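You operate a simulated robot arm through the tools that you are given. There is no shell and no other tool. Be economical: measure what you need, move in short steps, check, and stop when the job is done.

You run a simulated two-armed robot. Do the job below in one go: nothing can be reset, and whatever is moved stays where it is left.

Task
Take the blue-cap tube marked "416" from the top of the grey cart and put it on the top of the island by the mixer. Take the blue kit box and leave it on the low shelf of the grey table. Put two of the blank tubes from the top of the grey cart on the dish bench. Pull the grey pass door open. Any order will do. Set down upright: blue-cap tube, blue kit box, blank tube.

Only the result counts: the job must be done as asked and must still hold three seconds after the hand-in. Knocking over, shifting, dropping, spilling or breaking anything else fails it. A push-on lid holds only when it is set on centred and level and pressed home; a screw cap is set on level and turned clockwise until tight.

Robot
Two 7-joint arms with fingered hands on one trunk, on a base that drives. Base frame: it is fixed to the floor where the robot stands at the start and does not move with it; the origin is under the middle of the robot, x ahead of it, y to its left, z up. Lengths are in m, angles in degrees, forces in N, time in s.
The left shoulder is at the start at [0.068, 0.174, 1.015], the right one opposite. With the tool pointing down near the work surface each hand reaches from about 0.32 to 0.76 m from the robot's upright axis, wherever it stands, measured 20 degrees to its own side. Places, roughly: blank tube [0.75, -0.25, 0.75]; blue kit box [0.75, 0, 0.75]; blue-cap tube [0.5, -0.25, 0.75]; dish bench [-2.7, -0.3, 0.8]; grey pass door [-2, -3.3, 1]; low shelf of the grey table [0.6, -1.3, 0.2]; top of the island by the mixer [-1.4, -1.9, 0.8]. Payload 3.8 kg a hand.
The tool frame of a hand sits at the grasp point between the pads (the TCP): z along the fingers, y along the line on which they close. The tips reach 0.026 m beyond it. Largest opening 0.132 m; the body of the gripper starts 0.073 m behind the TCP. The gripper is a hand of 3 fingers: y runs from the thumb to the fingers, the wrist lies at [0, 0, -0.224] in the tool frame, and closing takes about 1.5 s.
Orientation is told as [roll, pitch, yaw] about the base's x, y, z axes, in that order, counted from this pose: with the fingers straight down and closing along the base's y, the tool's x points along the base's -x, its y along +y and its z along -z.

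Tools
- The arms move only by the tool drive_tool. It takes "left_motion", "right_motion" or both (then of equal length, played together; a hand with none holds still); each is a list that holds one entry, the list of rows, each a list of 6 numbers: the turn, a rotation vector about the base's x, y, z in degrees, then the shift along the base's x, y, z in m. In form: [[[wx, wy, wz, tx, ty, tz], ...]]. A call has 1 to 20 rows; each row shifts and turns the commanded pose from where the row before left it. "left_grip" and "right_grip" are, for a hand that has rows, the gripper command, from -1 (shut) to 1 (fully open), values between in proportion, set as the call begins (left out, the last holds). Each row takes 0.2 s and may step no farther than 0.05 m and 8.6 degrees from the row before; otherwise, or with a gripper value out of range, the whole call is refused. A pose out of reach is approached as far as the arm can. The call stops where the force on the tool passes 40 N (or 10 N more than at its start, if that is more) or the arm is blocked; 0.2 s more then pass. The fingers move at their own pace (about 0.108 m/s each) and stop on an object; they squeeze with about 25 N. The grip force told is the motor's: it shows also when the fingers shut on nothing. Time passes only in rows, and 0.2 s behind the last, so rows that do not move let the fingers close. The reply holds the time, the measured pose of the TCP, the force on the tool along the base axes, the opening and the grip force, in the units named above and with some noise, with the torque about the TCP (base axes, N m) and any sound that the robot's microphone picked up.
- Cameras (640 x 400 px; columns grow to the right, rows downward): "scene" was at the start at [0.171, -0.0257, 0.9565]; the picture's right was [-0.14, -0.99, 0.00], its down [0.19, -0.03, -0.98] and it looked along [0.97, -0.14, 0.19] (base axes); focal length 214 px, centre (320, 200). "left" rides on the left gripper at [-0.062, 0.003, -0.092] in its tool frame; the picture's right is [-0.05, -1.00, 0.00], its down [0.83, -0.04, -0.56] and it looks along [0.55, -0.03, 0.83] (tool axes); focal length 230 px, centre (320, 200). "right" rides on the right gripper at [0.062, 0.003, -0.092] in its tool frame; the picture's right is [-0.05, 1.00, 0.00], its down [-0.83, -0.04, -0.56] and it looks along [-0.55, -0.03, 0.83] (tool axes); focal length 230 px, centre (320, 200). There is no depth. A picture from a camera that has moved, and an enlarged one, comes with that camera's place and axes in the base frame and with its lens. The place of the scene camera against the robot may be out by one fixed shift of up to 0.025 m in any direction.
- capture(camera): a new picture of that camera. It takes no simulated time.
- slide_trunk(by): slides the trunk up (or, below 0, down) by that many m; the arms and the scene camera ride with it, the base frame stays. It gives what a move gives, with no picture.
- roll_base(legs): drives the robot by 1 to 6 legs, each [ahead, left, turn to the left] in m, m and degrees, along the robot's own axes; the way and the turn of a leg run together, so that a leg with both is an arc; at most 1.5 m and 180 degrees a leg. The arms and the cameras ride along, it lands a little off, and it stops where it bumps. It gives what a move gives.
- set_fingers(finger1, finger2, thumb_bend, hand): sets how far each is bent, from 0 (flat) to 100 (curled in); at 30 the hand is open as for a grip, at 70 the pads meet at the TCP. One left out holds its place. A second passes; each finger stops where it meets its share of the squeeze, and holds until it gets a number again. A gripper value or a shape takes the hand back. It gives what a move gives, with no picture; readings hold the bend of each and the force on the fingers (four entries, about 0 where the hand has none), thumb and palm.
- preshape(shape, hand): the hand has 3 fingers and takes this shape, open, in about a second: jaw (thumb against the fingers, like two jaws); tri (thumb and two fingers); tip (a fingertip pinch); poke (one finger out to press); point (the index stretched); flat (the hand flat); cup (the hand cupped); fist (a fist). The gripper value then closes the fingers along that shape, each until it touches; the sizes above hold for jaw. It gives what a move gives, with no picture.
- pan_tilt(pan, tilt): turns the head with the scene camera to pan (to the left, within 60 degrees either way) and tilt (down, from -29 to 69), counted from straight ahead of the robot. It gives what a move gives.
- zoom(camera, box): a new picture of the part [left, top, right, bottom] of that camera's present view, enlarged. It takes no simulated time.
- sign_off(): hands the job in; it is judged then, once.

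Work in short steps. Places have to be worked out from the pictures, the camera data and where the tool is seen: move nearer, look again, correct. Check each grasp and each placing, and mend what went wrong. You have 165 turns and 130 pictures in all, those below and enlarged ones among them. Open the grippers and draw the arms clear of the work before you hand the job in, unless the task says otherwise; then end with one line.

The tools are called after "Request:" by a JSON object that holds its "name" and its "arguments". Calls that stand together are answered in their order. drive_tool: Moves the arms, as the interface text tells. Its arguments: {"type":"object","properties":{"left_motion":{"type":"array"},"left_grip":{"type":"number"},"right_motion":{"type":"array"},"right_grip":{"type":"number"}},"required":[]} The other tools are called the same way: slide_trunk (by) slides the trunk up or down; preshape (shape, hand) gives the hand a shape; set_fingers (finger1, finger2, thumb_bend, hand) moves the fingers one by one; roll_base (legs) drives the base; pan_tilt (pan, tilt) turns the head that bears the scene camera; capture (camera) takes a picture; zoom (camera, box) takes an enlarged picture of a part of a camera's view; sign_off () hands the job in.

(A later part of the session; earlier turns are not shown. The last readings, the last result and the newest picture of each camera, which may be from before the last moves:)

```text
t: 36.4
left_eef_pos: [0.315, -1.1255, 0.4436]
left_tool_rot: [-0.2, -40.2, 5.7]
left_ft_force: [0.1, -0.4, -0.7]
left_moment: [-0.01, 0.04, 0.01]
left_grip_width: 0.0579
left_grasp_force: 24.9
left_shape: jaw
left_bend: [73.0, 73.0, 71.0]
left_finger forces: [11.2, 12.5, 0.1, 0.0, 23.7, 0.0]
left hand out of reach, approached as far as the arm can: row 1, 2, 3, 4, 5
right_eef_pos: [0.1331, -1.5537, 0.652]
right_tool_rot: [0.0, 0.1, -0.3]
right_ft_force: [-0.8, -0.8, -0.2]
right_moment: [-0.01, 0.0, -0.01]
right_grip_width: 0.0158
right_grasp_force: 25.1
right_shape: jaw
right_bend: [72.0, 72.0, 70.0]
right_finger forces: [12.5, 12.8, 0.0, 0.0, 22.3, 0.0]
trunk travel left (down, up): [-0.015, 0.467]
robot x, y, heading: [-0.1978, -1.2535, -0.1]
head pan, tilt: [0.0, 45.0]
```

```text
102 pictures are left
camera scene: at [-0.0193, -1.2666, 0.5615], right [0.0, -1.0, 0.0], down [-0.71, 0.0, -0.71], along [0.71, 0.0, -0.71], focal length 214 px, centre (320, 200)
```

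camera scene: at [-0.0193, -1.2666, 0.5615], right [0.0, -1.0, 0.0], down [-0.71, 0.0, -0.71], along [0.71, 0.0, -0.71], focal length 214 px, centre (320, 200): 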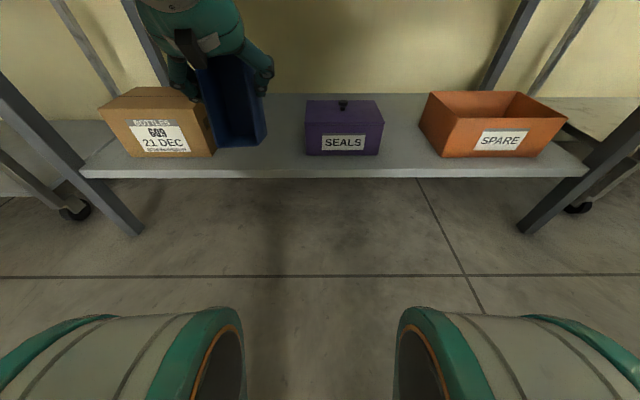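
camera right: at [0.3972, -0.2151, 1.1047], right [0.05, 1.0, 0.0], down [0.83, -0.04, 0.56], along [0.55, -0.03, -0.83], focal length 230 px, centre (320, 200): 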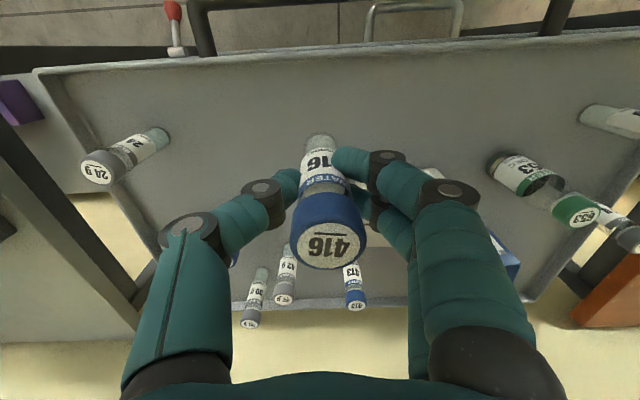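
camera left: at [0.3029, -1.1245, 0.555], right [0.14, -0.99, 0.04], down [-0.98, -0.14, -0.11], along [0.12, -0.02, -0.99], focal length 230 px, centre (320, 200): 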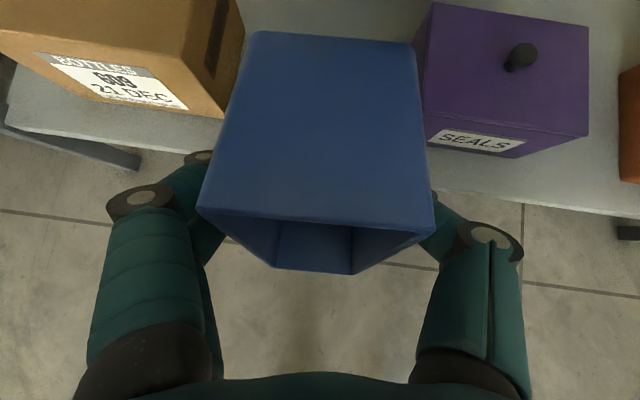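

The bin has swung in the grip (its far end caught the drawer handle on the way down), now pitched about -73° – still held. I'll fix it on an open surface: back off a bit, raise the trunk, and go to the island (416 goes there anyway), re-seat the bin upright there, then return.

Request:
{"name": "roll_base", "arguments": {"legs": [[-0.13, 0, 0]]}}

Request:
{"name": "slide_trunk", "arguments": {"by": 0.4}}

Request:
{"name": "capture", "arguments": {"camera": "left"}}

Request:
{"name": "capture", "arguments": {"camera": "scene"}}

```text
t: 37.6
left_eef_pos: [0.1858, -1.1242, 0.4424]
left_tool_rot: [-0.1, -40.1, 5.9]
left_ft_force: [0.0, 0.0, -1.1]
left_moment: [0.01, 0.01, -0.01]
left_grip_width: 0.0578
left_grasp_force: 25.0
left_shape: jaw
left_bend: [73.0, 73.0, 71.0]
left_finger forces: [11.3, 12.4, 0.0, 0.1, 23.7, 0.0]
right_eef_pos: [0.0012, -1.5528, 0.6519]
right_tool_rot: [0.0, 0.0, -0.4]
right_ft_force: [-0.2, 0.2, -0.7]
right_moment: [-0.03, 0.0, -0.02]
right_grip_width: 0.0162
right_grasp_force: 24.9
right_shape: jaw
right_bend: [72.0, 72.0, 70.0]
right_finger forces: [12.5, 13.0, 0.0, 0.0, 22.2, 0.0]
trunk travel left (down, up): [-0.015, 0.467]
robot x, y, heading: [-0.3275, -1.2516, -0.2]
head pan, tilt: [0.0, 45.0]
```

```text
t: 41.5
left_eef_pos: [0.1859, -1.1258, 0.843]
left_tool_rot: [-0.2, -40.0, 5.8]
left_ft_force: [0.0, -0.5, -1.9]
left_moment: [0.01, 0.0, -0.01]
left_grip_width: 0.0576
left_grasp_force: 25.1
left_shape: jaw
left_bend: [73.0, 73.0, 71.0]
left_finger forces: [11.2, 12.4, 0.0, 0.1, 23.6, 0.0]
right_eef_pos: [0.0047, -1.5531, 1.0514]
right_tool_rot: [0.2, 0.1, -0.4]
right_ft_force: [-0.3, 0.2, -1.0]
right_moment: [0.0, 0.0, 0.01]
right_grip_width: 0.0158
right_grasp_force: 25.2
right_shape: jaw
right_bend: [72.0, 72.0, 70.0]
right_finger forces: [13.1, 13.3, 0.0, 0.0, 22.2, 0.0]
trunk travel left (down, up): [-0.415, 0.067]
robot x, y, heading: [-0.3277, -1.2486, -0.6]
head pan, tilt: [0.0, 45.0]
```

```text
101 pictures are left
camera left: at [0.1733, -1.1243, 0.954], right [0.14, -0.99, 0.04], down [-0.98, -0.14, -0.11], along [0.11, -0.02, -0.99], focal length 230 px, centre (320, 200)
```

left: 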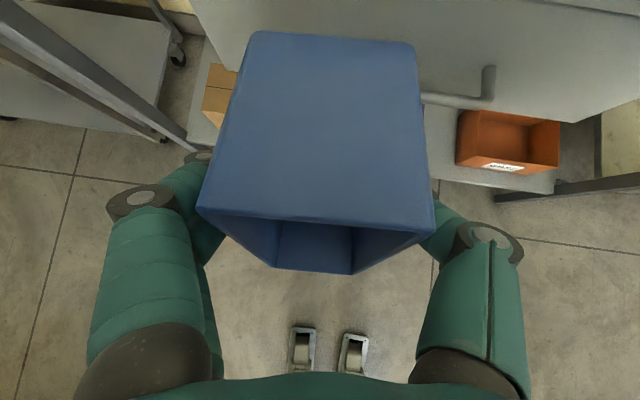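

```text
100 pictures are left
camera scene: at [-0.1477, -1.2661, 0.97], right [-0.01, -1.0, 0.0], down [-0.71, 0.0, -0.71], along [0.71, 0.0, -0.71], focal length 214 px, centre (320, 200)
```

scene: 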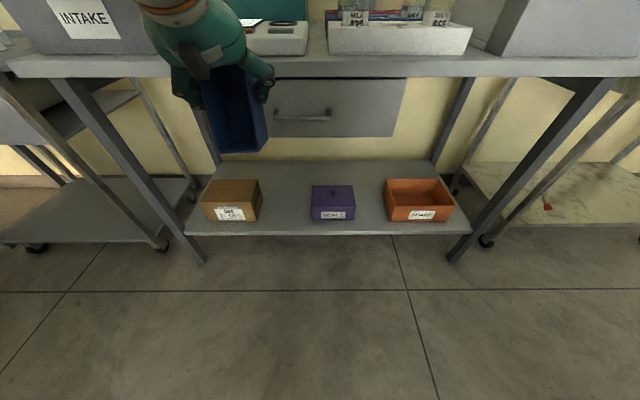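

Grip unchanged. I raise the left hand, then turn right 90° and look for the island.

Request:
{"name": "drive_tool", "arguments": {"left_motion": [[[0, 0, 0, -0.01, 0.01, 0.045], [0, 0, 0, -0.01, 0.01, 0.045], [0, 0, 0, -0.01, 0.01, 0.045], [0, 0, 0, 0, 0.01, 0.045], [0, 0, 0, 0, 0, 0.03]]]}}

Request:
{"name": "roll_base", "arguments": {"legs": [[0, 0, -90]]}}

Request:
{"name": "pan_tilt", "arguments": {"pan": -35, "tilt": 20}}

Request:
{"name": "capture", "arguments": {"camera": "scene"}}

```text
t: 42.7
left_eef_pos: [0.1559, -1.0854, 1.0535]
left_tool_rot: [-0.3, -40.0, 5.7]
left_ft_force: [-0.2, 0.7, -1.0]
left_moment: [0.0, 0.0, -0.01]
left_grip_width: 0.0578
left_grasp_force: 25.0
left_shape: jaw
left_bend: [73.0, 73.0, 71.0]
left_finger forces: [11.2, 12.4, 0.0, 0.1, 23.6, 0.0]
right_eef_pos: [0.0025, -1.5538, 1.0515]
right_tool_rot: [-0.1, 0.0, -0.4]
right_ft_force: [1.2, -0.1, -0.6]
right_moment: [-0.01, 0.01, 0.02]
right_grip_width: 0.016
right_grasp_force: 25.3
right_shape: jaw
right_bend: [72.0, 72.0, 70.0]
right_finger forces: [12.9, 13.2, 0.0, 0.1, 22.1, 0.0]
trunk travel left (down, up): [-0.415, 0.067]
robot x, y, heading: [-0.3304, -1.2506, -0.3]
head pan, tilt: [0.0, 45.0]
```

```text
t: 46.9
left_eef_pos: [-0.1681, -1.7389, 1.0535]
left_tool_rot: [-0.2, -40.0, -84.8]
left_ft_force: [0.7, 0.3, -0.5]
left_moment: [0.02, 0.01, -0.02]
left_grip_width: 0.0581
left_grasp_force: 25.1
left_shape: jaw
left_bend: [73.0, 73.0, 71.0]
left_finger forces: [11.3, 12.3, 0.1, 0.1, 23.7, 0.0]
right_eef_pos: [-0.6338, -1.5823, 1.0503]
right_tool_rot: [0.0, 0.0, -90.8]
right_ft_force: [0.1, 0.5, 0.1]
right_moment: [0.01, 0.01, 0.01]
right_grip_width: 0.016
right_grasp_force: 24.8
right_shape: jaw
right_bend: [72.0, 72.0, 70.0]
right_finger forces: [12.4, 13.1, 0.1, 0.1, 22.1, 0.0]
trunk travel left (down, up): [-0.415, 0.067]
robot x, y, heading: [-0.3313, -1.2512, -90.6]
head pan, tilt: [0.0, 45.0]
```

```text
t: 47.9
left_eef_pos: [-0.1692, -1.7388, 1.0529]
left_tool_rot: [-0.2, -40.2, -84.6]
left_ft_force: [0.0, -0.7, -1.2]
left_moment: [0.0, 0.02, -0.01]
left_grip_width: 0.0579
left_grasp_force: 25.6
left_shape: jaw
left_bend: [73.0, 73.0, 71.0]
left_finger forces: [11.3, 12.4, 0.1, 0.0, 23.6, 0.0]
right_eef_pos: [-0.6344, -1.5815, 1.0519]
right_tool_rot: [0.0, 0.0, -90.9]
right_ft_force: [0.1, -0.4, 0.3]
right_moment: [0.04, -0.04, 0.0]
right_grip_width: 0.0163
right_grasp_force: 24.9
right_shape: jaw
right_bend: [72.0, 72.0, 70.0]
right_finger forces: [12.3, 13.1, 0.0, 0.0, 21.9, 0.1]
trunk travel left (down, up): [-0.415, 0.067]
robot x, y, heading: [-0.3334, -1.2489, -90.9]
head pan, tilt: [-35.0, 20.0]
```

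```text
99 pictures are left
camera scene: at [-0.3861, -1.4418, 1.0087], right [-0.81, 0.58, 0.0], down [0.2, 0.28, -0.94], along [-0.55, -0.76, -0.34], focal length 214 px, centre (320, 200)
```

scene: 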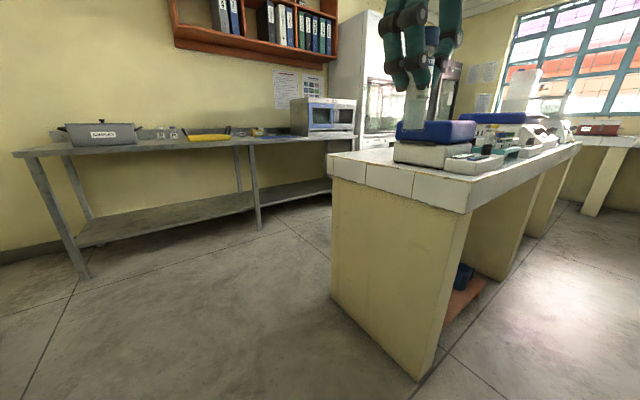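

The island end face is at x≈-1.04, y≈-1.69…-2.24, top z≈0.84. I'll strafe toward the spot facing it, first halfway, and look again.

Request:
{"name": "roll_base", "arguments": {"legs": [[-0.15, 0, 0], [0, -0.75, 0]]}}

Request:
{"name": "pan_tilt", "arguments": {"pan": -20, "tilt": 30}}

Request:
{"name": "capture", "arguments": {"camera": "scene"}}

```text
t: 52.9
left_eef_pos: [-0.9096, -1.5798, 1.0537]
left_tool_rot: [-0.2, -40.1, -84.3]
left_ft_force: [-0.5, -0.4, -1.0]
left_moment: [0.05, 0.0, 0.01]
left_grip_width: 0.0579
left_grasp_force: 25.0
left_shape: jaw
left_bend: [73.0, 73.0, 71.0]
left_finger forces: [11.3, 12.4, 0.0, 0.0, 23.6, 0.0]
right_eef_pos: [-1.3767, -1.425, 1.0501]
right_tool_rot: [0.0, 0.1, -90.6]
right_ft_force: [0.4, 0.8, -0.4]
right_moment: [-0.01, 0.01, -0.01]
right_grip_width: 0.0159
right_grasp_force: 25.0
right_shape: jaw
right_bend: [72.0, 72.0, 70.0]
right_finger forces: [12.3, 13.1, 0.1, 0.0, 22.1, 0.0]
trunk travel left (down, up): [-0.415, 0.067]
robot x, y, heading: [-1.0713, -1.0943, -90.4]
head pan, tilt: [-35.0, 20.0]
```

```text
t: 53.7
left_eef_pos: [-0.9097, -1.5801, 1.052]
left_tool_rot: [-0.2, -40.1, -84.4]
left_ft_force: [0.5, 0.2, -1.3]
left_moment: [0.02, 0.01, 0.0]
left_grip_width: 0.0578
left_grasp_force: 25.1
left_shape: jaw
left_bend: [73.0, 73.0, 71.0]
left_finger forces: [11.3, 12.3, 0.0, 0.1, 23.6, 0.1]
right_eef_pos: [-1.3757, -1.425, 1.0518]
right_tool_rot: [0.0, 0.0, -90.7]
right_ft_force: [-0.3, -0.2, -0.9]
right_moment: [0.01, 0.01, 0.0]
right_grip_width: 0.016
right_grasp_force: 25.0
right_shape: jaw
right_bend: [72.0, 72.0, 70.0]
right_finger forces: [12.3, 13.1, 0.0, 0.0, 22.1, 0.0]
trunk travel left (down, up): [-0.415, 0.067]
robot x, y, heading: [-1.0714, -1.0943, -90.4]
head pan, tilt: [-20.0, 30.0]
```

```text
98 pictures are left
camera scene: at [-1.106, -1.2926, 0.9927], right [-0.94, 0.35, 0.0], down [0.18, 0.47, -0.87], along [-0.3, -0.81, -0.5], focal length 214 px, centre (320, 200)
```

scene: 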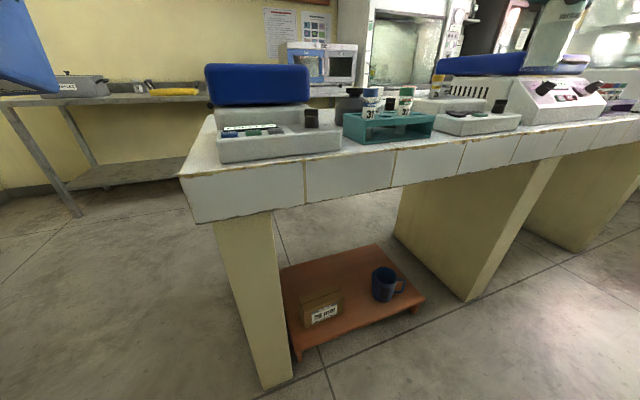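

The near end of the island is cluttered; I raise the trunk and look from higher for free spots.

Request:
{"name": "slide_trunk", "arguments": {"by": 0.065}}

Request:
{"name": "pan_tilt", "arguments": {"pan": -45, "tilt": 30}}

Request:
{"name": "capture", "arguments": {"camera": "scene"}}

Request:
{"name": "capture", "arguments": {"camera": "right"}}

```text
t: 54.7
left_eef_pos: [-0.9105, -1.5813, 1.1177]
left_tool_rot: [-0.2, -39.8, -84.4]
left_ft_force: [0.2, 0.2, -1.3]
left_moment: [0.04, 0.02, 0.01]
left_grip_width: 0.058
left_grasp_force: 24.6
left_shape: jaw
left_bend: [73.0, 73.0, 71.0]
left_finger forces: [11.4, 12.4, 0.1, 0.1, 23.6, 0.0]
right_eef_pos: [-1.3773, -1.4255, 1.1144]
right_tool_rot: [0.0, 0.2, -90.6]
right_ft_force: [0.8, 0.2, -0.7]
right_moment: [0.01, 0.02, 0.0]
right_grip_width: 0.0157
right_grasp_force: 25.3
right_shape: jaw
right_bend: [72.0, 72.0, 70.0]
right_finger forces: [12.5, 13.1, 0.1, 0.0, 22.0, 0.0]
trunk travel left (down, up): [-0.48, 0.002]
robot x, y, heading: [-1.0762, -1.0927, -90.4]
head pan, tilt: [-20.0, 30.0]
```

```text
t: 55.6
left_eef_pos: [-0.9097, -1.5798, 1.1177]
left_tool_rot: [-0.2, -40.2, -84.4]
left_ft_force: [-0.6, -0.2, -1.4]
left_moment: [0.04, 0.01, -0.02]
left_grip_width: 0.0578
left_grasp_force: 24.9
left_shape: jaw
left_bend: [73.0, 73.0, 71.0]
left_finger forces: [11.3, 12.4, 0.0, 0.0, 23.7, 0.1]
right_eef_pos: [-1.3745, -1.4246, 1.1166]
right_tool_rot: [0.0, 0.0, -90.6]
right_ft_force: [0.2, -0.1, 0.1]
right_moment: [0.01, 0.0, -0.01]
right_grip_width: 0.0158
right_grasp_force: 24.8
right_shape: jaw
right_bend: [72.0, 72.0, 70.0]
right_finger forces: [12.5, 13.1, 0.0, 0.1, 22.1, 0.0]
trunk travel left (down, up): [-0.48, 0.002]
robot x, y, heading: [-1.0741, -1.0948, -90.4]
head pan, tilt: [-45.0, 30.0]
```

```text
97 pictures are left
camera scene: at [-1.1388, -1.2783, 1.0826], right [-0.7, 0.71, 0.0], down [0.36, 0.35, -0.87], along [-0.62, -0.61, -0.5], focal length 214 px, centre (320, 200)
```

scene: 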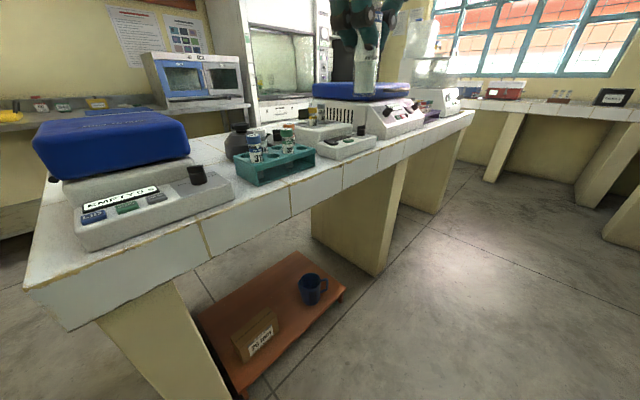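

```text
96 pictures are left
camera right: at [-1.3716, -1.3625, 1.2084], right [1.0, -0.06, 0.0], down [-0.05, -0.83, 0.56], along [-0.03, -0.55, -0.83], focal length 230 px, centre (320, 200)
```

right: 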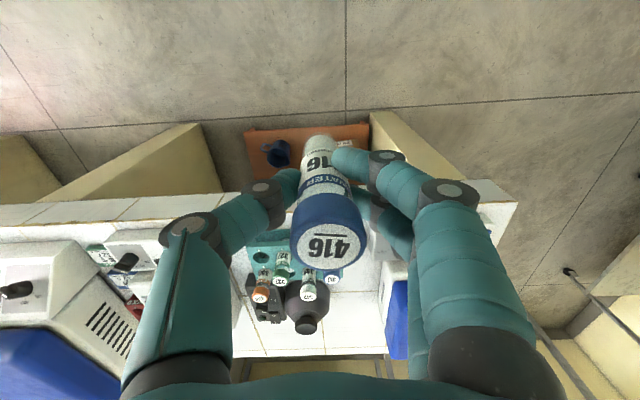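

Free white patches seem to exist between the tube rack/brown bottle and the mixer. I strafe right 0.3 m and look down at that section.

Request:
{"name": "roll_base", "arguments": {"legs": [[0, -0.3, 0]]}}

Request:
{"name": "pan_tilt", "arguments": {"pan": 0, "tilt": 30}}

Request:
{"name": "capture", "arguments": {"camera": "scene"}}

Request:
{"name": "capture", "arguments": {"camera": "right"}}

```text
t: 57.7
left_eef_pos: [-1.2101, -1.5768, 1.1184]
left_tool_rot: [-0.2, -40.0, -84.4]
left_ft_force: [0.2, 0.5, -1.7]
left_moment: [0.05, -0.04, 0.0]
left_grip_width: 0.0576
left_grasp_force: 25.1
left_shape: jaw
left_bend: [73.0, 73.0, 71.0]
left_finger forces: [11.4, 12.4, 0.1, 0.0, 23.5, 0.0]
right_eef_pos: [-1.676, -1.4208, 1.1169]
right_tool_rot: [0.1, 0.0, -90.5]
right_ft_force: [-1.0, 0.3, -0.2]
right_moment: [-0.03, -0.03, 0.02]
right_grip_width: 0.0157
right_grasp_force: 25.1
right_shape: jaw
right_bend: [72.0, 72.0, 70.0]
right_finger forces: [12.4, 13.1, 0.0, 0.1, 22.1, 0.0]
trunk travel left (down, up): [-0.48, 0.002]
robot x, y, heading: [-1.3761, -1.0908, -90.6]
head pan, tilt: [-45.0, 30.0]
```

```text
t: 58.8
left_eef_pos: [-1.2091, -1.5778, 1.1184]
left_tool_rot: [-0.3, -40.0, -84.4]
left_ft_force: [-0.8, -0.7, -1.3]
left_moment: [-0.01, 0.01, 0.03]
left_grip_width: 0.0577
left_grasp_force: 25.3
left_shape: jaw
left_bend: [73.0, 73.0, 71.0]
left_finger forces: [11.2, 12.4, 0.0, 0.1, 23.6, 0.1]
right_eef_pos: [-1.6767, -1.4237, 1.1149]
right_tool_rot: [0.0, 0.0, -90.4]
right_ft_force: [-0.7, -0.4, 1.0]
right_moment: [-0.02, 0.0, 0.0]
right_grip_width: 0.0161
right_grasp_force: 25.4
right_shape: jaw
right_bend: [72.0, 72.0, 70.0]
right_finger forces: [12.5, 13.0, 0.0, 0.0, 22.0, 0.0]
trunk travel left (down, up): [-0.48, 0.002]
robot x, y, heading: [-1.3742, -1.0881, -90.4]
head pan, tilt: [0.0, 30.0]
```

```text
95 pictures are left
camera scene: at [-1.3758, -1.3028, 1.0826], right [-1.0, 0.01, 0.0], down [0.0, 0.5, -0.87], along [-0.01, -0.87, -0.5], focal length 214 px, centre (320, 200)
```

scene: 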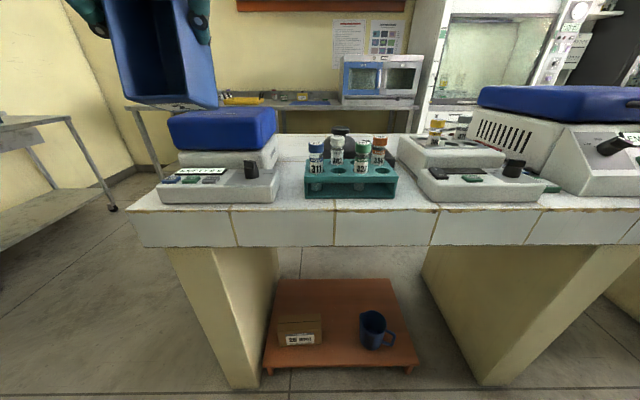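

```text
94 pictures are left
camera right: at [-1.6721, -1.3601, 1.2084], right [1.0, -0.06, 0.0], down [-0.05, -0.83, 0.56], along [-0.03, -0.55, -0.83], focal length 230 px, centre (320, 200)
```

right: 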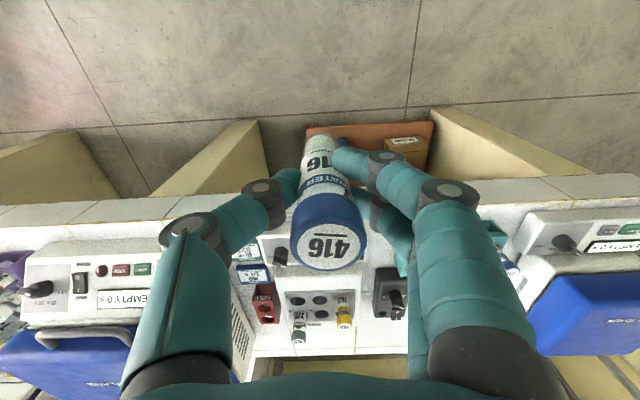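

The patch between the left device and the rack/brown bottle (≈x -1.27, y -2.0) looks free and wide enough. I raise the left hand for clearance, then move the base there.

Request:
{"name": "drive_tool", "arguments": {"left_motion": [[[0, 0, 0, 0, 0.015, 0.03], [0, 0, 0, 0, 0.015, 0.03], [0, 0, 0, 0.01, 0.015, 0.03]]]}}

Request:
{"name": "roll_base", "arguments": {"legs": [[0, 0.256, 0], [0.1, 0, 0]]}}

Request:
{"name": "drive_tool", "arguments": {"right_motion": [[[0, 0, 0, 0.015, -0.04, 0.0], [0, 0, 0, 0.015, -0.04, 0], [0, 0, 0, 0.015, -0.04, 0], [0, 0, 0, 0.015, -0.04, 0], [0, 0, 0, 0.015, -0.04, 0]]]}}

Request:
{"name": "capture", "arguments": {"camera": "right"}}

Request:
{"name": "capture", "arguments": {"camera": "scene"}}

```text
t: 59.6
left_eef_pos: [-1.1996, -1.5319, 1.2076]
left_tool_rot: [-0.2, -40.1, -84.3]
left_ft_force: [-0.4, 0.2, -0.8]
left_moment: [0.03, -0.02, 0.01]
left_grip_width: 0.0579
left_grasp_force: 25.2
left_shape: jaw
left_bend: [73.0, 73.0, 71.0]
left_finger forces: [11.3, 12.4, 0.0, 0.0, 23.6, 0.1]
right_eef_pos: [-1.6768, -1.4211, 1.1166]
right_tool_rot: [0.0, -0.1, -90.6]
right_ft_force: [0.4, 0.3, -0.2]
right_moment: [0.0, -0.01, 0.02]
right_grip_width: 0.0161
right_grasp_force: 25.0
right_shape: jaw
right_bend: [72.0, 72.0, 70.0]
right_finger forces: [12.5, 13.2, 0.1, 0.0, 22.2, 0.1]
trunk travel left (down, up): [-0.48, 0.002]
robot x, y, heading: [-1.3727, -1.088, -90.4]
head pan, tilt: [0.0, 30.0]
```

```text
t: 62.2
left_eef_pos: [-0.9437, -1.6337, 1.2087]
left_tool_rot: [-0.3, -40.1, -84.5]
left_ft_force: [-0.3, -1.3, -1.6]
left_moment: [-0.01, 0.0, 0.01]
left_grip_width: 0.058
left_grasp_force: 25.1
left_shape: jaw
left_bend: [73.0, 73.0, 71.0]
left_finger forces: [11.3, 12.5, 0.0, 0.1, 23.6, 0.1]
right_eef_pos: [-1.4206, -1.5242, 1.1169]
right_tool_rot: [0.0, -0.1, -90.5]
right_ft_force: [-0.6, 0.6, -0.8]
right_moment: [0.0, -0.01, 0.03]
right_grip_width: 0.0157
right_grasp_force: 25.1
right_shape: jaw
right_bend: [72.0, 72.0, 70.0]
right_finger forces: [12.7, 13.1, 0.0, 0.0, 22.1, 0.0]
trunk travel left (down, up): [-0.48, 0.002]
robot x, y, heading: [-1.1203, -1.1946, -90.3]
head pan, tilt: [0.0, 30.0]
```

```text
t: 63.4
left_eef_pos: [-0.945, -1.6346, 1.2073]
left_tool_rot: [-0.2, -40.1, -84.3]
left_ft_force: [0.7, 0.2, -1.1]
left_moment: [-0.01, 0.02, 0.01]
left_grip_width: 0.0575
left_grasp_force: 25.1
left_shape: jaw
left_bend: [73.0, 73.0, 71.0]
left_finger forces: [11.3, 12.4, 0.1, 0.1, 23.6, 0.0]
right_eef_pos: [-1.3775, -1.6435, 1.1169]
right_tool_rot: [0.1, -0.1, -90.6]
right_ft_force: [0.2, 0.4, -0.8]
right_moment: [0.01, 0.01, 0.0]
right_grip_width: 0.0158
right_grasp_force: 25.7
right_shape: jaw
right_bend: [72.0, 72.0, 70.0]
right_finger forces: [13.1, 13.4, 0.1, 0.0, 22.7, 0.0]
right hand out of reach, approached as far as the arm can: row 4, 5
trunk travel left (down, up): [-0.48, 0.002]
robot x, y, heading: [-1.1161, -1.1903, -90.2]
head pan, tilt: [0.0, 30.0]
```

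```text
93 pictures are left
camera right: at [-1.3728, -1.5818, 1.2082], right [1.0, -0.06, 0.0], down [-0.05, -0.83, 0.56], along [-0.03, -0.56, -0.83], focal length 230 px, centre (320, 200)
```

right: 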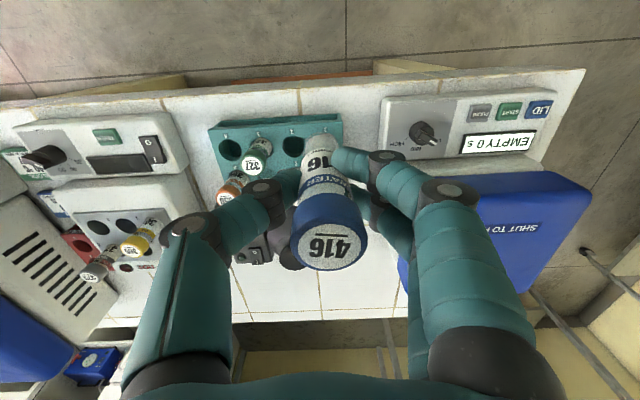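

```text
92 pictures are left
camera scene: at [-1.1203, -1.4046, 1.0827], right [-1.0, 0.01, 0.0], down [0.0, 0.5, -0.87], along [-0.01, -0.87, -0.5], focal length 214 px, centre (320, 200)
```

scene: 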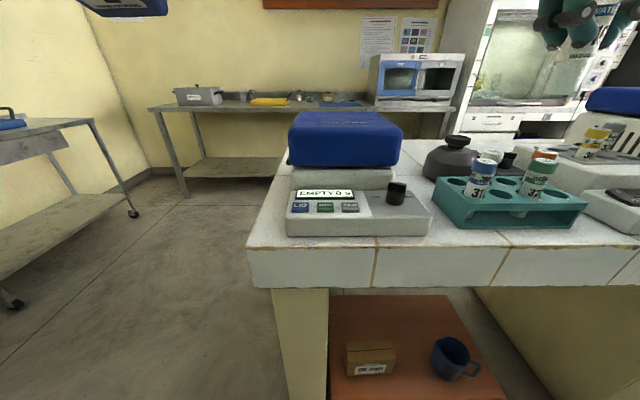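

There's a big free area at the back of the island (x≈-1.55…-1.22, y≈-2.0…-2.2), best reached from the far side. I retract the right hand and drive around the +x end.

Request:
{"name": "drive_tool", "arguments": {"right_motion": [[[0, 0, 0, -0.01, 0.045, 0], [0, 0, 0, -0.01, 0.045, 0], [0, 0, 0, -0.01, 0.04, 0]]]}}

Request:
{"name": "roll_base", "arguments": {"legs": [[0, 0.7, 0], [1.4, 0, 0]]}}

Request:
{"name": "capture", "arguments": {"camera": "scene"}}

```text
t: 64.2
left_eef_pos: [-0.945, -1.6338, 1.2076]
left_tool_rot: [-0.3, -40.1, -84.4]
left_ft_force: [1.3, -0.2, -0.2]
left_moment: [0.01, -0.02, -0.02]
left_grip_width: 0.0578
left_grasp_force: 25.0
left_shape: jaw
left_bend: [73.0, 73.0, 71.0]
left_finger forces: [11.3, 12.4, 0.0, 0.1, 23.6, 0.1]
right_eef_pos: [-1.4048, -1.5139, 1.1159]
right_tool_rot: [0.0, -0.1, -90.5]
right_ft_force: [0.0, 0.6, -0.5]
right_moment: [-0.03, 0.01, 0.0]
right_grip_width: 0.0156
right_grasp_force: 25.3
right_shape: jaw
right_bend: [72.0, 72.0, 70.0]
right_finger forces: [13.1, 13.6, 0.0, 0.1, 22.7, 0.1]
trunk travel left (down, up): [-0.48, 0.002]
robot x, y, heading: [-1.118, -1.192, -90.4]
head pan, tilt: [0.0, 30.0]
```

```text
t: 74.6
left_eef_pos: [-0.2788, -3.0442, 1.2082]
left_tool_rot: [-0.3, -40.1, -85.2]
left_ft_force: [0.0, 0.0, -1.0]
left_moment: [0.06, -0.01, 0.01]
left_grip_width: 0.058
left_grasp_force: 25.0
left_shape: jaw
left_bend: [73.0, 73.0, 71.0]
left_finger forces: [11.2, 12.3, 0.0, 0.0, 23.6, 0.0]
right_eef_pos: [-0.7393, -2.9197, 1.1162]
right_tool_rot: [0.0, 0.0, -91.2]
right_ft_force: [-0.2, -0.1, 0.2]
right_moment: [-0.04, 0.02, 0.02]
right_grip_width: 0.0156
right_grasp_force: 25.0
right_shape: jaw
right_bend: [72.0, 72.0, 70.0]
right_finger forces: [13.3, 13.5, 0.0, 0.0, 22.5, 0.1]
trunk travel left (down, up): [-0.48, 0.002]
robot x, y, heading: [-0.4503, -2.6027, -91.1]
head pan, tilt: [0.0, 30.0]
```

```text
91 pictures are left
camera scene: at [-0.4522, -2.8131, 1.0826], right [-1.0, 0.02, 0.0], down [0.01, 0.5, -0.87], along [-0.02, -0.87, -0.5], focal length 214 px, centre (320, 200)
```

scene: 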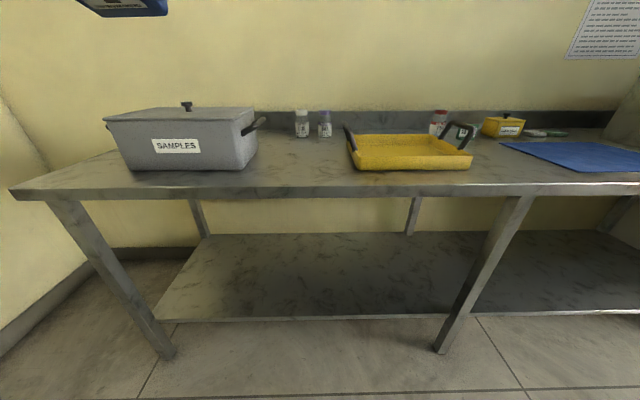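

This bench has a clear area between SAMPLES and the yellow tray – a handy place to re-seat the bin upright. I line up with it and lower the trunk a bit.

Request:
{"name": "roll_base", "arguments": {"legs": [[0.12, -0.1, 0]]}}

Request:
{"name": "slide_trunk", "arguments": {"by": -0.12}}

Request:
{"name": "drive_tool", "arguments": {"left_motion": [[[8, 0.7, 0, 0, -0.01, 0], [8, 0.7, 0, 0, -0.01, 0], [8, 0.7, 0, 0, -0.01, 0], [8, 0.7, 0, 0, -0.01, 0], [8, 0.7, 0, 0, -0.01, 0]]]}}

Request:
{"name": "capture", "arguments": {"camera": "scene"}}

Request:
{"name": "capture", "arguments": {"camera": "left"}}

```text
t: 76.0
left_eef_pos: [-0.3826, -3.1604, 1.2086]
left_tool_rot: [-0.2, -40.2, -85.1]
left_ft_force: [0.1, 0.4, -1.5]
left_moment: [0.02, -0.01, -0.02]
left_grip_width: 0.0578
left_grasp_force: 25.3
left_shape: jaw
left_bend: [73.0, 73.0, 71.0]
left_finger forces: [11.3, 12.2, 0.1, 0.0, 23.6, 0.0]
right_eef_pos: [-0.842, -3.0349, 1.1162]
right_tool_rot: [0.0, -0.1, -91.1]
right_ft_force: [0.3, -0.1, -0.5]
right_moment: [-0.02, -0.03, -0.03]
right_grip_width: 0.0158
right_grasp_force: 25.1
right_shape: jaw
right_bend: [72.0, 72.0, 70.0]
right_finger forces: [13.2, 13.7, 0.1, 0.0, 22.6, 0.0]
trunk travel left (down, up): [-0.48, 0.002]
robot x, y, heading: [-0.5469, -2.7172, -91.4]
head pan, tilt: [0.0, 30.0]
```

```text
t: 77.5
left_eef_pos: [-0.3828, -3.1614, 1.0879]
left_tool_rot: [-0.3, -40.2, -85.0]
left_ft_force: [0.1, -0.9, -0.5]
left_moment: [0.02, -0.02, 0.04]
left_grip_width: 0.0578
left_grasp_force: 25.2
left_shape: jaw
left_bend: [73.0, 73.0, 71.0]
left_finger forces: [11.3, 12.3, 0.1, 0.0, 23.6, 0.0]
right_eef_pos: [-0.8418, -3.036, 0.996]
right_tool_rot: [0.0, 0.0, -91.2]
right_ft_force: [0.3, 0.2, -1.3]
right_moment: [0.0, 0.0, -0.01]
right_grip_width: 0.0157
right_grasp_force: 24.6
right_shape: jaw
right_bend: [72.0, 72.0, 70.0]
right_finger forces: [13.5, 13.7, 0.0, 0.1, 22.6, 0.0]
trunk travel left (down, up): [-0.36, 0.122]
robot x, y, heading: [-0.5499, -2.7166, -90.9]
head pan, tilt: [0.0, 30.0]
```

```text
t: 78.7
left_eef_pos: [-0.3826, -3.2129, 1.0881]
left_tool_rot: [-0.3, 0.2, -85.1]
left_ft_force: [0.4, -1.0, -0.9]
left_moment: [0.03, 0.01, -0.02]
left_grip_width: 0.058
left_grasp_force: 25.7
left_shape: jaw
left_bend: [73.0, 73.0, 71.0]
left_finger forces: [11.2, 12.3, 0.0, 0.0, 23.6, 0.1]
right_eef_pos: [-0.842, -3.0375, 0.9965]
right_tool_rot: [0.0, 0.0, -91.2]
right_ft_force: [-0.2, 0.6, -0.2]
right_moment: [-0.01, -0.02, 0.03]
right_grip_width: 0.0156
right_grasp_force: 25.2
right_shape: jaw
right_bend: [72.0, 72.0, 70.0]
right_finger forces: [13.4, 13.8, 0.0, 0.0, 22.5, 0.0]
trunk travel left (down, up): [-0.36, 0.122]
robot x, y, heading: [-0.5518, -2.7173, -91.3]
head pan, tilt: [0.0, 30.0]
```

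```text
90 pictures are left
camera scene: at [-0.5552, -2.9147, 0.9275], right [-1.0, 0.02, 0.0], down [0.01, 0.5, -0.87], along [-0.02, -0.87, -0.5], focal length 214 px, centre (320, 200)
```

scene: 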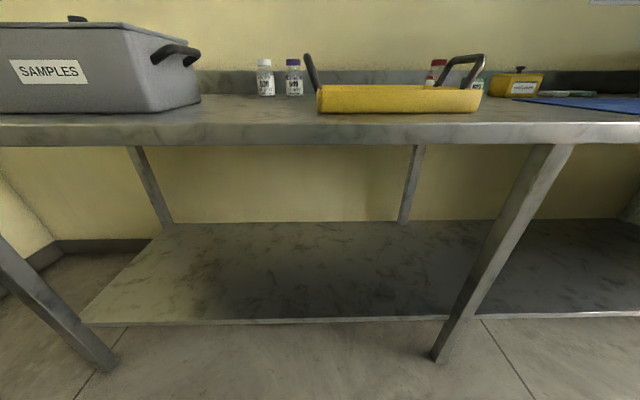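

```text
89 pictures are left
camera left: at [-0.3735, -3.2739, 1.1808], right [-0.99, -0.14, 0.0], down [-0.11, 0.82, 0.56], along [-0.08, 0.55, -0.83], focal length 230 px, centre (320, 200)
```

left: 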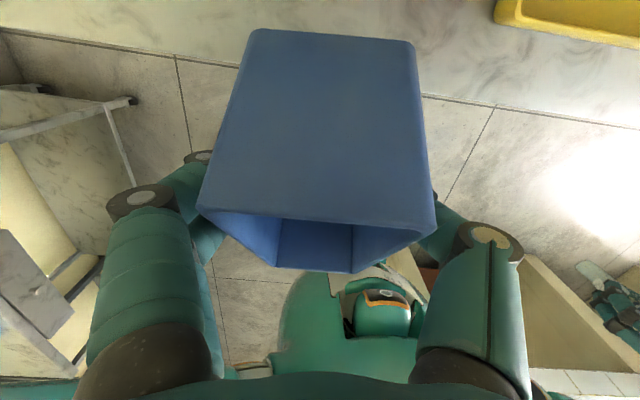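

I check the bin's attitude in the scene view and bring it over the bench surface.

Request:
{"name": "drive_tool", "arguments": {"left_motion": [[[0, 0, 0, 0, -0.04, 0], [0, 0, 0, 0, -0.04, -0.02], [0, 0, 0, 0, -0.035, -0.03], [0, 0, 0, 0, 0, -0.03]]]}}

Request:
{"name": "pan_tilt", "arguments": {"pan": 20, "tilt": 5}}

Request:
{"name": "capture", "arguments": {"camera": "scene"}}

```text
t: 79.7
left_eef_pos: [-0.3824, -3.3278, 1.0077]
left_tool_rot: [-0.3, 0.1, -85.0]
left_ft_force: [0.8, 0.4, -0.9]
left_moment: [0.02, 0.0, 0.03]
left_grip_width: 0.0578
left_grasp_force: 25.1
left_shape: jaw
left_bend: [73.0, 73.0, 71.0]
left_finger forces: [11.3, 12.3, 0.0, 0.1, 23.5, 0.0]
right_eef_pos: [-0.8412, -3.0359, 0.9967]
right_tool_rot: [-0.1, 0.0, -91.2]
right_ft_force: [0.3, -0.5, -0.5]
right_moment: [-0.01, 0.01, 0.01]
right_grip_width: 0.0156
right_grasp_force: 24.9
right_shape: jaw
right_bend: [72.0, 72.0, 70.0]
right_finger forces: [13.4, 13.8, 0.1, 0.0, 22.5, 0.0]
trunk travel left (down, up): [-0.36, 0.122]
robot x, y, heading: [-0.551, -2.7162, -91.4]
head pan, tilt: [0.0, 30.0]
```

```text
t: 80.6
left_eef_pos: [-0.384, -3.3276, 1.0071]
left_tool_rot: [-0.3, 0.1, -85.2]
left_ft_force: [-0.3, 0.3, -0.7]
left_moment: [-0.01, 0.02, -0.01]
left_grip_width: 0.0579
left_grasp_force: 25.0
left_shape: jaw
left_bend: [73.0, 73.0, 71.0]
left_finger forces: [11.2, 12.4, 0.0, 0.0, 23.5, 0.1]
right_eef_pos: [-0.8415, -3.0355, 0.9957]
right_tool_rot: [0.0, 0.0, -91.2]
right_ft_force: [-0.9, -0.4, -0.7]
right_moment: [-0.02, 0.0, 0.03]
right_grip_width: 0.016
right_grasp_force: 24.8
right_shape: jaw
right_bend: [72.0, 72.0, 70.0]
right_finger forces: [13.4, 13.7, 0.1, 0.0, 22.6, 0.1]
trunk travel left (down, up): [-0.36, 0.122]
robot x, y, heading: [-0.5484, -2.7137, -91.1]
head pan, tilt: [20.0, 5.0]
```

```text
88 pictures are left
camera scene: at [-0.5236, -2.911, 0.9679], right [-0.95, -0.32, 0.0], down [-0.03, 0.08, -1.0], along [0.32, -0.94, -0.09], focal length 214 px, centre (320, 200)
```

scene: 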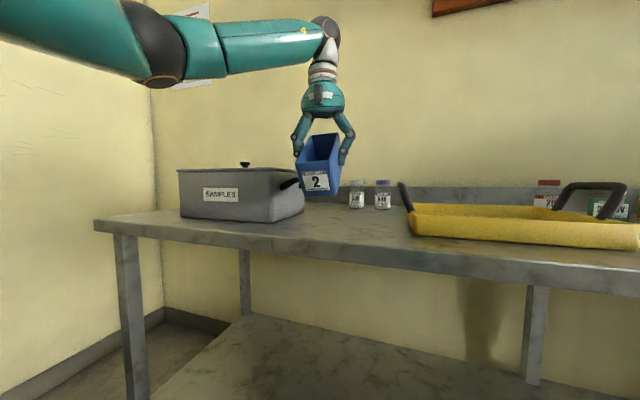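

Bin now pitched only ~-33°. I shift it away from the SAMPLES handle, tilt another 8°, and lower toward the bench.

Request:
{"name": "drive_tool", "arguments": {"left_motion": [[[0, 0, 0, -0.035, 0, 0], [8, 0.7, 0, -0.03, 0, 0], [0, 0, 0, 0, 0, -0.02], [0, 0, 0, 0, 0, -0.02], [0, 0, 0, 0, 0, -0.015], [0, 0, 0, 0, 0, 0]]]}}

Request:
{"name": "zoom", "arguments": {"camera": "scene", "box": [230, 70, 470, 220]}}

```text
t: 82.0
left_eef_pos: [-0.4487, -3.3281, 0.9508]
left_tool_rot: [-0.4, 8.0, -85.1]
left_ft_force: [0.8, 0.7, -0.6]
left_moment: [0.0, 0.02, 0.0]
left_grip_width: 0.0578
left_grasp_force: 24.7
left_shape: jaw
left_bend: [73.0, 73.0, 71.0]
left_finger forces: [11.2, 12.3, 0.0, 0.0, 23.6, 0.0]
right_eef_pos: [-0.8421, -3.0368, 0.9961]
right_tool_rot: [-0.1, 0.0, -91.2]
right_ft_force: [-0.2, -0.1, -0.8]
right_moment: [0.0, 0.03, 0.03]
right_grip_width: 0.0159
right_grasp_force: 24.9
right_shape: jaw
right_bend: [72.0, 72.0, 70.0]
right_finger forces: [13.3, 13.7, 0.1, 0.1, 22.5, 0.1]
trunk travel left (down, up): [-0.36, 0.122]
robot x, y, heading: [-0.5548, -2.7203, -91.2]
head pan, tilt: [20.0, 5.0]
```

```text
2.67 times, centred on (350, 145) of scene
camera zoom: at [-0.5236, -2.9109, 0.968], right [-0.95, -0.32, 0.0], down [-0.03, 0.08, -1.0], along [0.32, -0.94, -0.09], focal length 572 px, centre (240, 347)
```

zoom: 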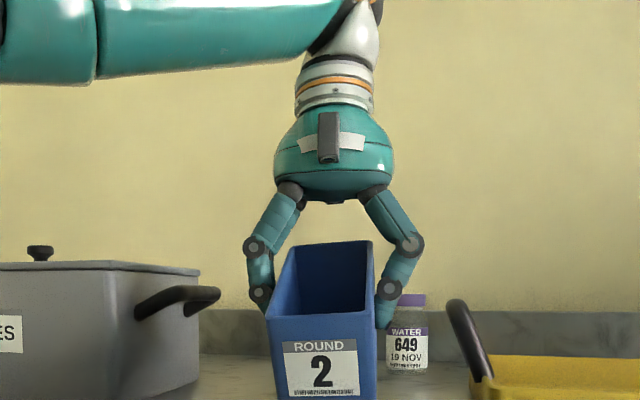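

I lower slowly with slight forward motion so the near edge contacts and the bin levels itself.

Request:
{"name": "drive_tool", "arguments": {"left_motion": [[[0, 0, 0, 0, -0.002, -0.008], [0, 0, 0, 0, -0.002, -0.008], [0, 0, 0, 0, -0.003, -0.007], [0, 0, 0, 0, -0.003, -0.006], [0, 0, 0, 0, -0.003, -0.006], [0, 0, 0, 0, -0.003, -0.006]]]}}

Request:
{"name": "zoom", "arguments": {"camera": "scene", "box": [230, 90, 470, 240]}}

```text
t: 83.4
left_eef_pos: [-0.4469, -3.3417, 0.9117]
left_tool_rot: [-0.3, 8.2, -85.2]
left_ft_force: [-0.4, -2.0, 3.7]
left_moment: [0.28, -0.08, -0.01]
left_grip_width: 0.0578
left_grasp_force: 24.5
left_shape: jaw
left_bend: [73.0, 74.0, 71.0]
left_finger forces: [11.1, 13.0, 0.0, 0.0, 25.0, 0.0]
right_eef_pos: [-0.8415, -3.0361, 0.9961]
right_tool_rot: [-0.1, -0.1, -91.3]
right_ft_force: [0.7, 0.3, -0.1]
right_moment: [-0.02, -0.01, -0.02]
right_grip_width: 0.0158
right_grasp_force: 24.7
right_shape: jaw
right_bend: [72.0, 72.0, 70.0]
right_finger forces: [13.4, 13.7, 0.1, 0.0, 22.5, 0.0]
trunk travel left (down, up): [-0.36, 0.122]
robot x, y, heading: [-0.5508, -2.7188, -91.1]
head pan, tilt: [20.0, 5.0]
```

```text
2.67 times, centred on (350, 165) of scene
camera zoom: at [-0.5237, -2.9108, 0.968], right [-0.95, -0.32, 0.0], down [-0.03, 0.08, -1.0], along [0.32, -0.94, -0.09], focal length 572 px, centre (240, 293)
```

zoom: 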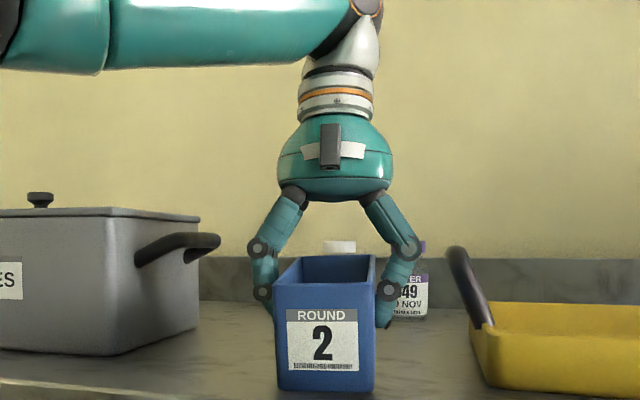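

Contact is gentle (≈4 N) and the bin is rotating level. I continue lowering in small steps.

Request:
{"name": "drive_tool", "arguments": {"left_motion": [[[0, 0, 0, 0, -0.002, -0.004], [0, 0, 0, 0, -0.002, -0.004], [0, 0, 0, 0, -0.002, -0.004], [0, 0, 0, 0, -0.002, -0.004], [0, 0, 0, 0, -0.002, -0.004]]]}}

Request:
{"name": "zoom", "arguments": {"camera": "scene", "box": [230, 90, 470, 240]}}

```text
t: 84.6
left_eef_pos: [-0.4483, -3.3494, 0.8987]
left_tool_rot: [-0.5, 7.7, -85.2]
left_ft_force: [1.0, 10.6, 34.8]
left_moment: [0.35, -0.13, 0.05]
left_grip_width: 0.0585
left_grasp_force: 25.0
left_shape: jaw
left_bend: [74.0, 74.0, 71.0]
left_finger forces: [13.7, 14.0, 0.1, 0.0, 26.6, 0.0]
right_eef_pos: [-0.8436, -3.0323, 0.9977]
right_tool_rot: [0.0, -0.3, -91.2]
right_ft_force: [-0.1, 0.0, -0.5]
right_moment: [0.03, -0.02, -0.02]
right_grip_width: 0.0156
right_grasp_force: 24.5
right_shape: jaw
right_bend: [72.0, 72.0, 70.0]
right_finger forces: [13.3, 13.6, 0.0, 0.0, 22.5, 0.0]
trunk travel left (down, up): [-0.36, 0.122]
robot x, y, heading: [-0.5483, -2.7168, -90.9]
head pan, tilt: [20.0, 5.0]
```

```text
2.67 times, centred on (350, 165) of scene
camera zoom: at [-0.5239, -2.9075, 0.969], right [-0.95, -0.32, 0.0], down [-0.03, 0.08, -1.0], along [0.32, -0.94, -0.08], focal length 572 px, centre (240, 293)
```

zoom: 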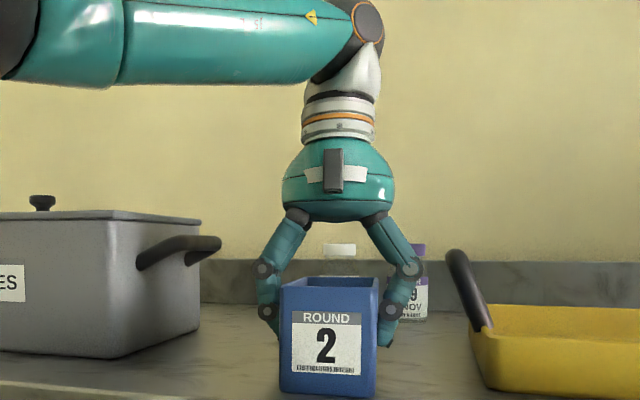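

The bin sits flat on the bench now. I relieve the force, open, and raise the hand.

Request:
{"name": "drive_tool", "arguments": {"left_motion": [[[0, 0, 0, 0, 0, 0.003], [0, 0, 0, 0, 0, 0], [0, 0, 0, 0, 0, 0], [0, 0, 0, 0, 0, 0], [0, 0, 0, 0, 0, 0], [0, 0, 0, 0, 0, 0.03], [0, 0, 0, 0, 0, 0.035], [0, 0, 0, 0, 0, 0.04]]], "left_grip": 1}}

Request:
{"name": "zoom", "arguments": {"camera": "scene", "box": [230, 90, 470, 240]}}

```text
t: 86.4
left_eef_pos: [-0.4478, -3.3517, 0.9998]
left_tool_rot: [-0.2, 8.0, -84.9]
left_ft_force: [0.5, -0.4, -0.3]
left_moment: [-0.01, 0.01, 0.01]
left_grip_width: 0.1322
left_grasp_force: 0.1
left_shape: jaw
left_bend: [30.0, 30.0, 30.0]
left_finger forces: [0.1, 0.0, 0.1, 0.0, 0.0, 0.0]
right_eef_pos: [-0.8424, -3.0368, 0.9963]
right_tool_rot: [0.0, 0.0, -91.1]
right_ft_force: [-0.2, 1.2, -1.0]
right_moment: [0.01, -0.01, 0.0]
right_grip_width: 0.0158
right_grasp_force: 25.0
right_shape: jaw
right_bend: [72.0, 72.0, 70.0]
right_finger forces: [13.4, 13.7, 0.0, 0.0, 22.5, 0.1]
trunk travel left (down, up): [-0.36, 0.122]
robot x, y, heading: [-0.5542, -2.7151, -91.3]
head pan, tilt: [20.0, 5.0]
```

```text
2.67 times, centred on (350, 165) of scene
camera zoom: at [-0.5238, -2.9105, 0.9681], right [-0.95, -0.32, 0.0], down [-0.03, 0.08, -1.0], along [0.32, -0.94, -0.09], focal length 572 px, centre (240, 293)
```

zoom: 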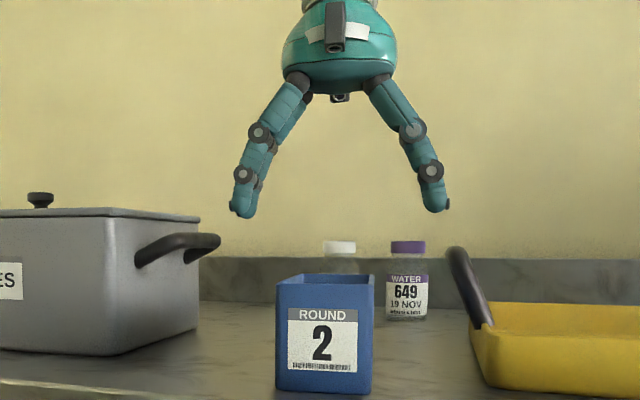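

Bin is upright. Now I pitch the left hand to -40° above it and look down for the regrasp.

Request:
{"name": "drive_tool", "arguments": {"left_motion": [[[-8, -0.7, 0, 0, 0, 0.01], [-8, -0.7, 0, 0, 0, 0], [-8, -0.7, 0, 0, 0, 0], [-8, -0.7, 0, 0, 0, 0], [-8, -0.7, 0, 0, 0, 0], [-8, -0.7, 0, 0, 0, 0], [0, 0, 0, 0, 0, 0]]]}}

Request:
{"name": "capture", "arguments": {"camera": "left"}}

```text
t: 88.0
left_eef_pos: [-0.4473, -3.3524, 1.0093]
left_tool_rot: [-0.4, -40.2, -85.2]
left_ft_force: [0.0, 1.2, 0.3]
left_moment: [0.02, -0.01, 0.01]
left_grip_width: 0.1321
left_grasp_force: 0.0
left_shape: jaw
left_bend: [30.0, 30.0, 30.0]
left_finger forces: [0.1, 0.0, 0.1, 0.1, 0.0, 0.0]
right_eef_pos: [-0.8429, -3.0375, 0.9963]
right_tool_rot: [0.0, 0.0, -91.2]
right_ft_force: [0.0, -0.3, -1.1]
right_moment: [-0.03, -0.02, 0.01]
right_grip_width: 0.0156
right_grasp_force: 24.6
right_shape: jaw
right_bend: [72.0, 72.0, 70.0]
right_finger forces: [13.4, 13.7, 0.0, 0.1, 22.5, 0.0]
trunk travel left (down, up): [-0.36, 0.122]
robot x, y, heading: [-0.5498, -2.718, -91.0]
head pan, tilt: [20.0, 5.0]
```

```text
83 pictures are left
camera left: at [-0.445, -3.3403, 1.1214], right [-0.99, -0.12, 0.04], down [-0.13, 0.99, -0.11], along [-0.02, -0.12, -0.99], focal length 230 px, centre (320, 200)
```

left: 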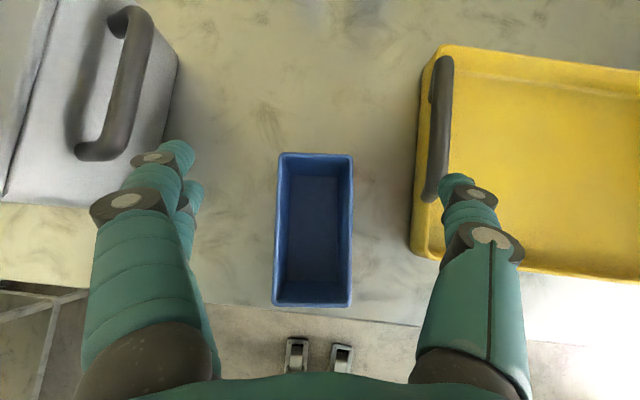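

The bin centre is ≈(-0.446,-3.338). I narrow the opening to ~0.10 (tray handle is close), shift 15 mm, and descend.

Request:
{"name": "drive_tool", "arguments": {"left_motion": [[[0, 0, 0, 0.001, 0.016, 0], [0, 0, 0, 0, 0, 0], [0, 0, 0, 0, 0, -0.035], [0, 0, 0, 0, 0, -0.035], [0, 0, 0, 0, 0, -0.035], [0, 0, 0, 0, 0, 0]]], "left_grip": 0.52}}

Request:
{"name": "capture", "arguments": {"camera": "left"}}

```text
t: 89.4
left_eef_pos: [-0.448, -3.3376, 0.904]
left_tool_rot: [-0.2, -40.1, -85.1]
left_ft_force: [0.7, -0.5, -0.6]
left_moment: [0.02, 0.02, 0.0]
left_grip_width: 0.1006
left_grasp_force: 0.0
left_shape: jaw
left_bend: [63.0, 63.0, 59.0]
left_finger forces: [0.1, 0.0, 0.0, 0.0, 0.1, 0.0]
right_eef_pos: [-0.8424, -3.036, 0.9961]
right_tool_rot: [0.0, 0.0, -91.2]
right_ft_force: [0.0, 0.3, -0.3]
right_moment: [0.01, -0.01, -0.03]
right_grip_width: 0.0158
right_grasp_force: 24.4
right_shape: jaw
right_bend: [72.0, 72.0, 70.0]
right_finger forces: [13.4, 13.8, 0.0, 0.0, 22.5, 0.0]
trunk travel left (down, up): [-0.36, 0.122]
robot x, y, heading: [-0.5535, -2.7145, -91.3]
head pan, tilt: [20.0, 5.0]
```

```text
82 pictures are left
camera left: at [-0.4449, -3.3248, 1.016], right [-0.99, -0.12, 0.04], down [-0.13, 0.99, -0.11], along [-0.02, -0.11, -0.99], focal length 230 px, centre (320, 200)
```

left: 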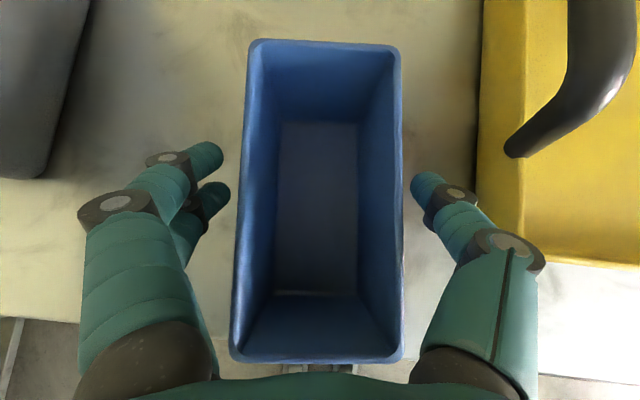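

Well straddled. I close and lift.

Request:
{"name": "drive_tool", "arguments": {"left_motion": [[[0, 0, 0, 0, 0, -0.003], [0, 0, 0, 0, 0, 0], [0, 0, 0, 0, 0, 0], [0, 0, 0, 0, 0, 0], [0, 0, 0, 0, 0, 0], [0, 0, 0, 0, 0, 0], [0, 0, 0, 0, 0, 0.02], [0, 0, 0, 0, 0, 0.04], [0, 0, 0, 0, 0, 0.045], [0, 0, 0, 0, 0, 0.045]]], "left_grip": -1}}

Request:
{"name": "capture", "arguments": {"camera": "scene"}}

```text
t: 91.6
left_eef_pos: [-0.4477, -3.3354, 1.0535]
left_tool_rot: [-0.3, -40.1, -85.1]
left_ft_force: [0.2, -0.4, -1.6]
left_moment: [-0.02, -0.03, -0.03]
left_grip_width: 0.0598
left_grasp_force: 24.7
left_shape: jaw
left_bend: [73.0, 73.0, 70.0]
left_finger forces: [11.4, 11.4, 0.0, 0.0, 22.8, 0.0]
right_eef_pos: [-0.8421, -3.0364, 0.9963]
right_tool_rot: [0.1, 0.1, -91.2]
right_ft_force: [-0.5, -0.2, -1.0]
right_moment: [0.01, 0.0, 0.0]
right_grip_width: 0.016
right_grasp_force: 25.1
right_shape: jaw
right_bend: [72.0, 72.0, 70.0]
right_finger forces: [13.4, 13.7, 0.0, 0.0, 22.5, 0.0]
trunk travel left (down, up): [-0.36, 0.122]
robot x, y, heading: [-0.5519, -2.7154, -91.2]
head pan, tilt: [20.0, 5.0]
```

```text
81 pictures are left
camera scene: at [-0.5237, -2.9106, 0.968], right [-0.95, -0.32, 0.0], down [-0.03, 0.08, -1.0], along [0.32, -0.94, -0.09], focal length 214 px, centre (320, 200)
```

scene: 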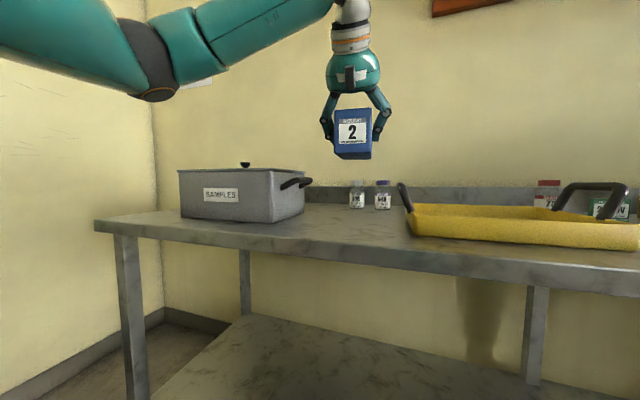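

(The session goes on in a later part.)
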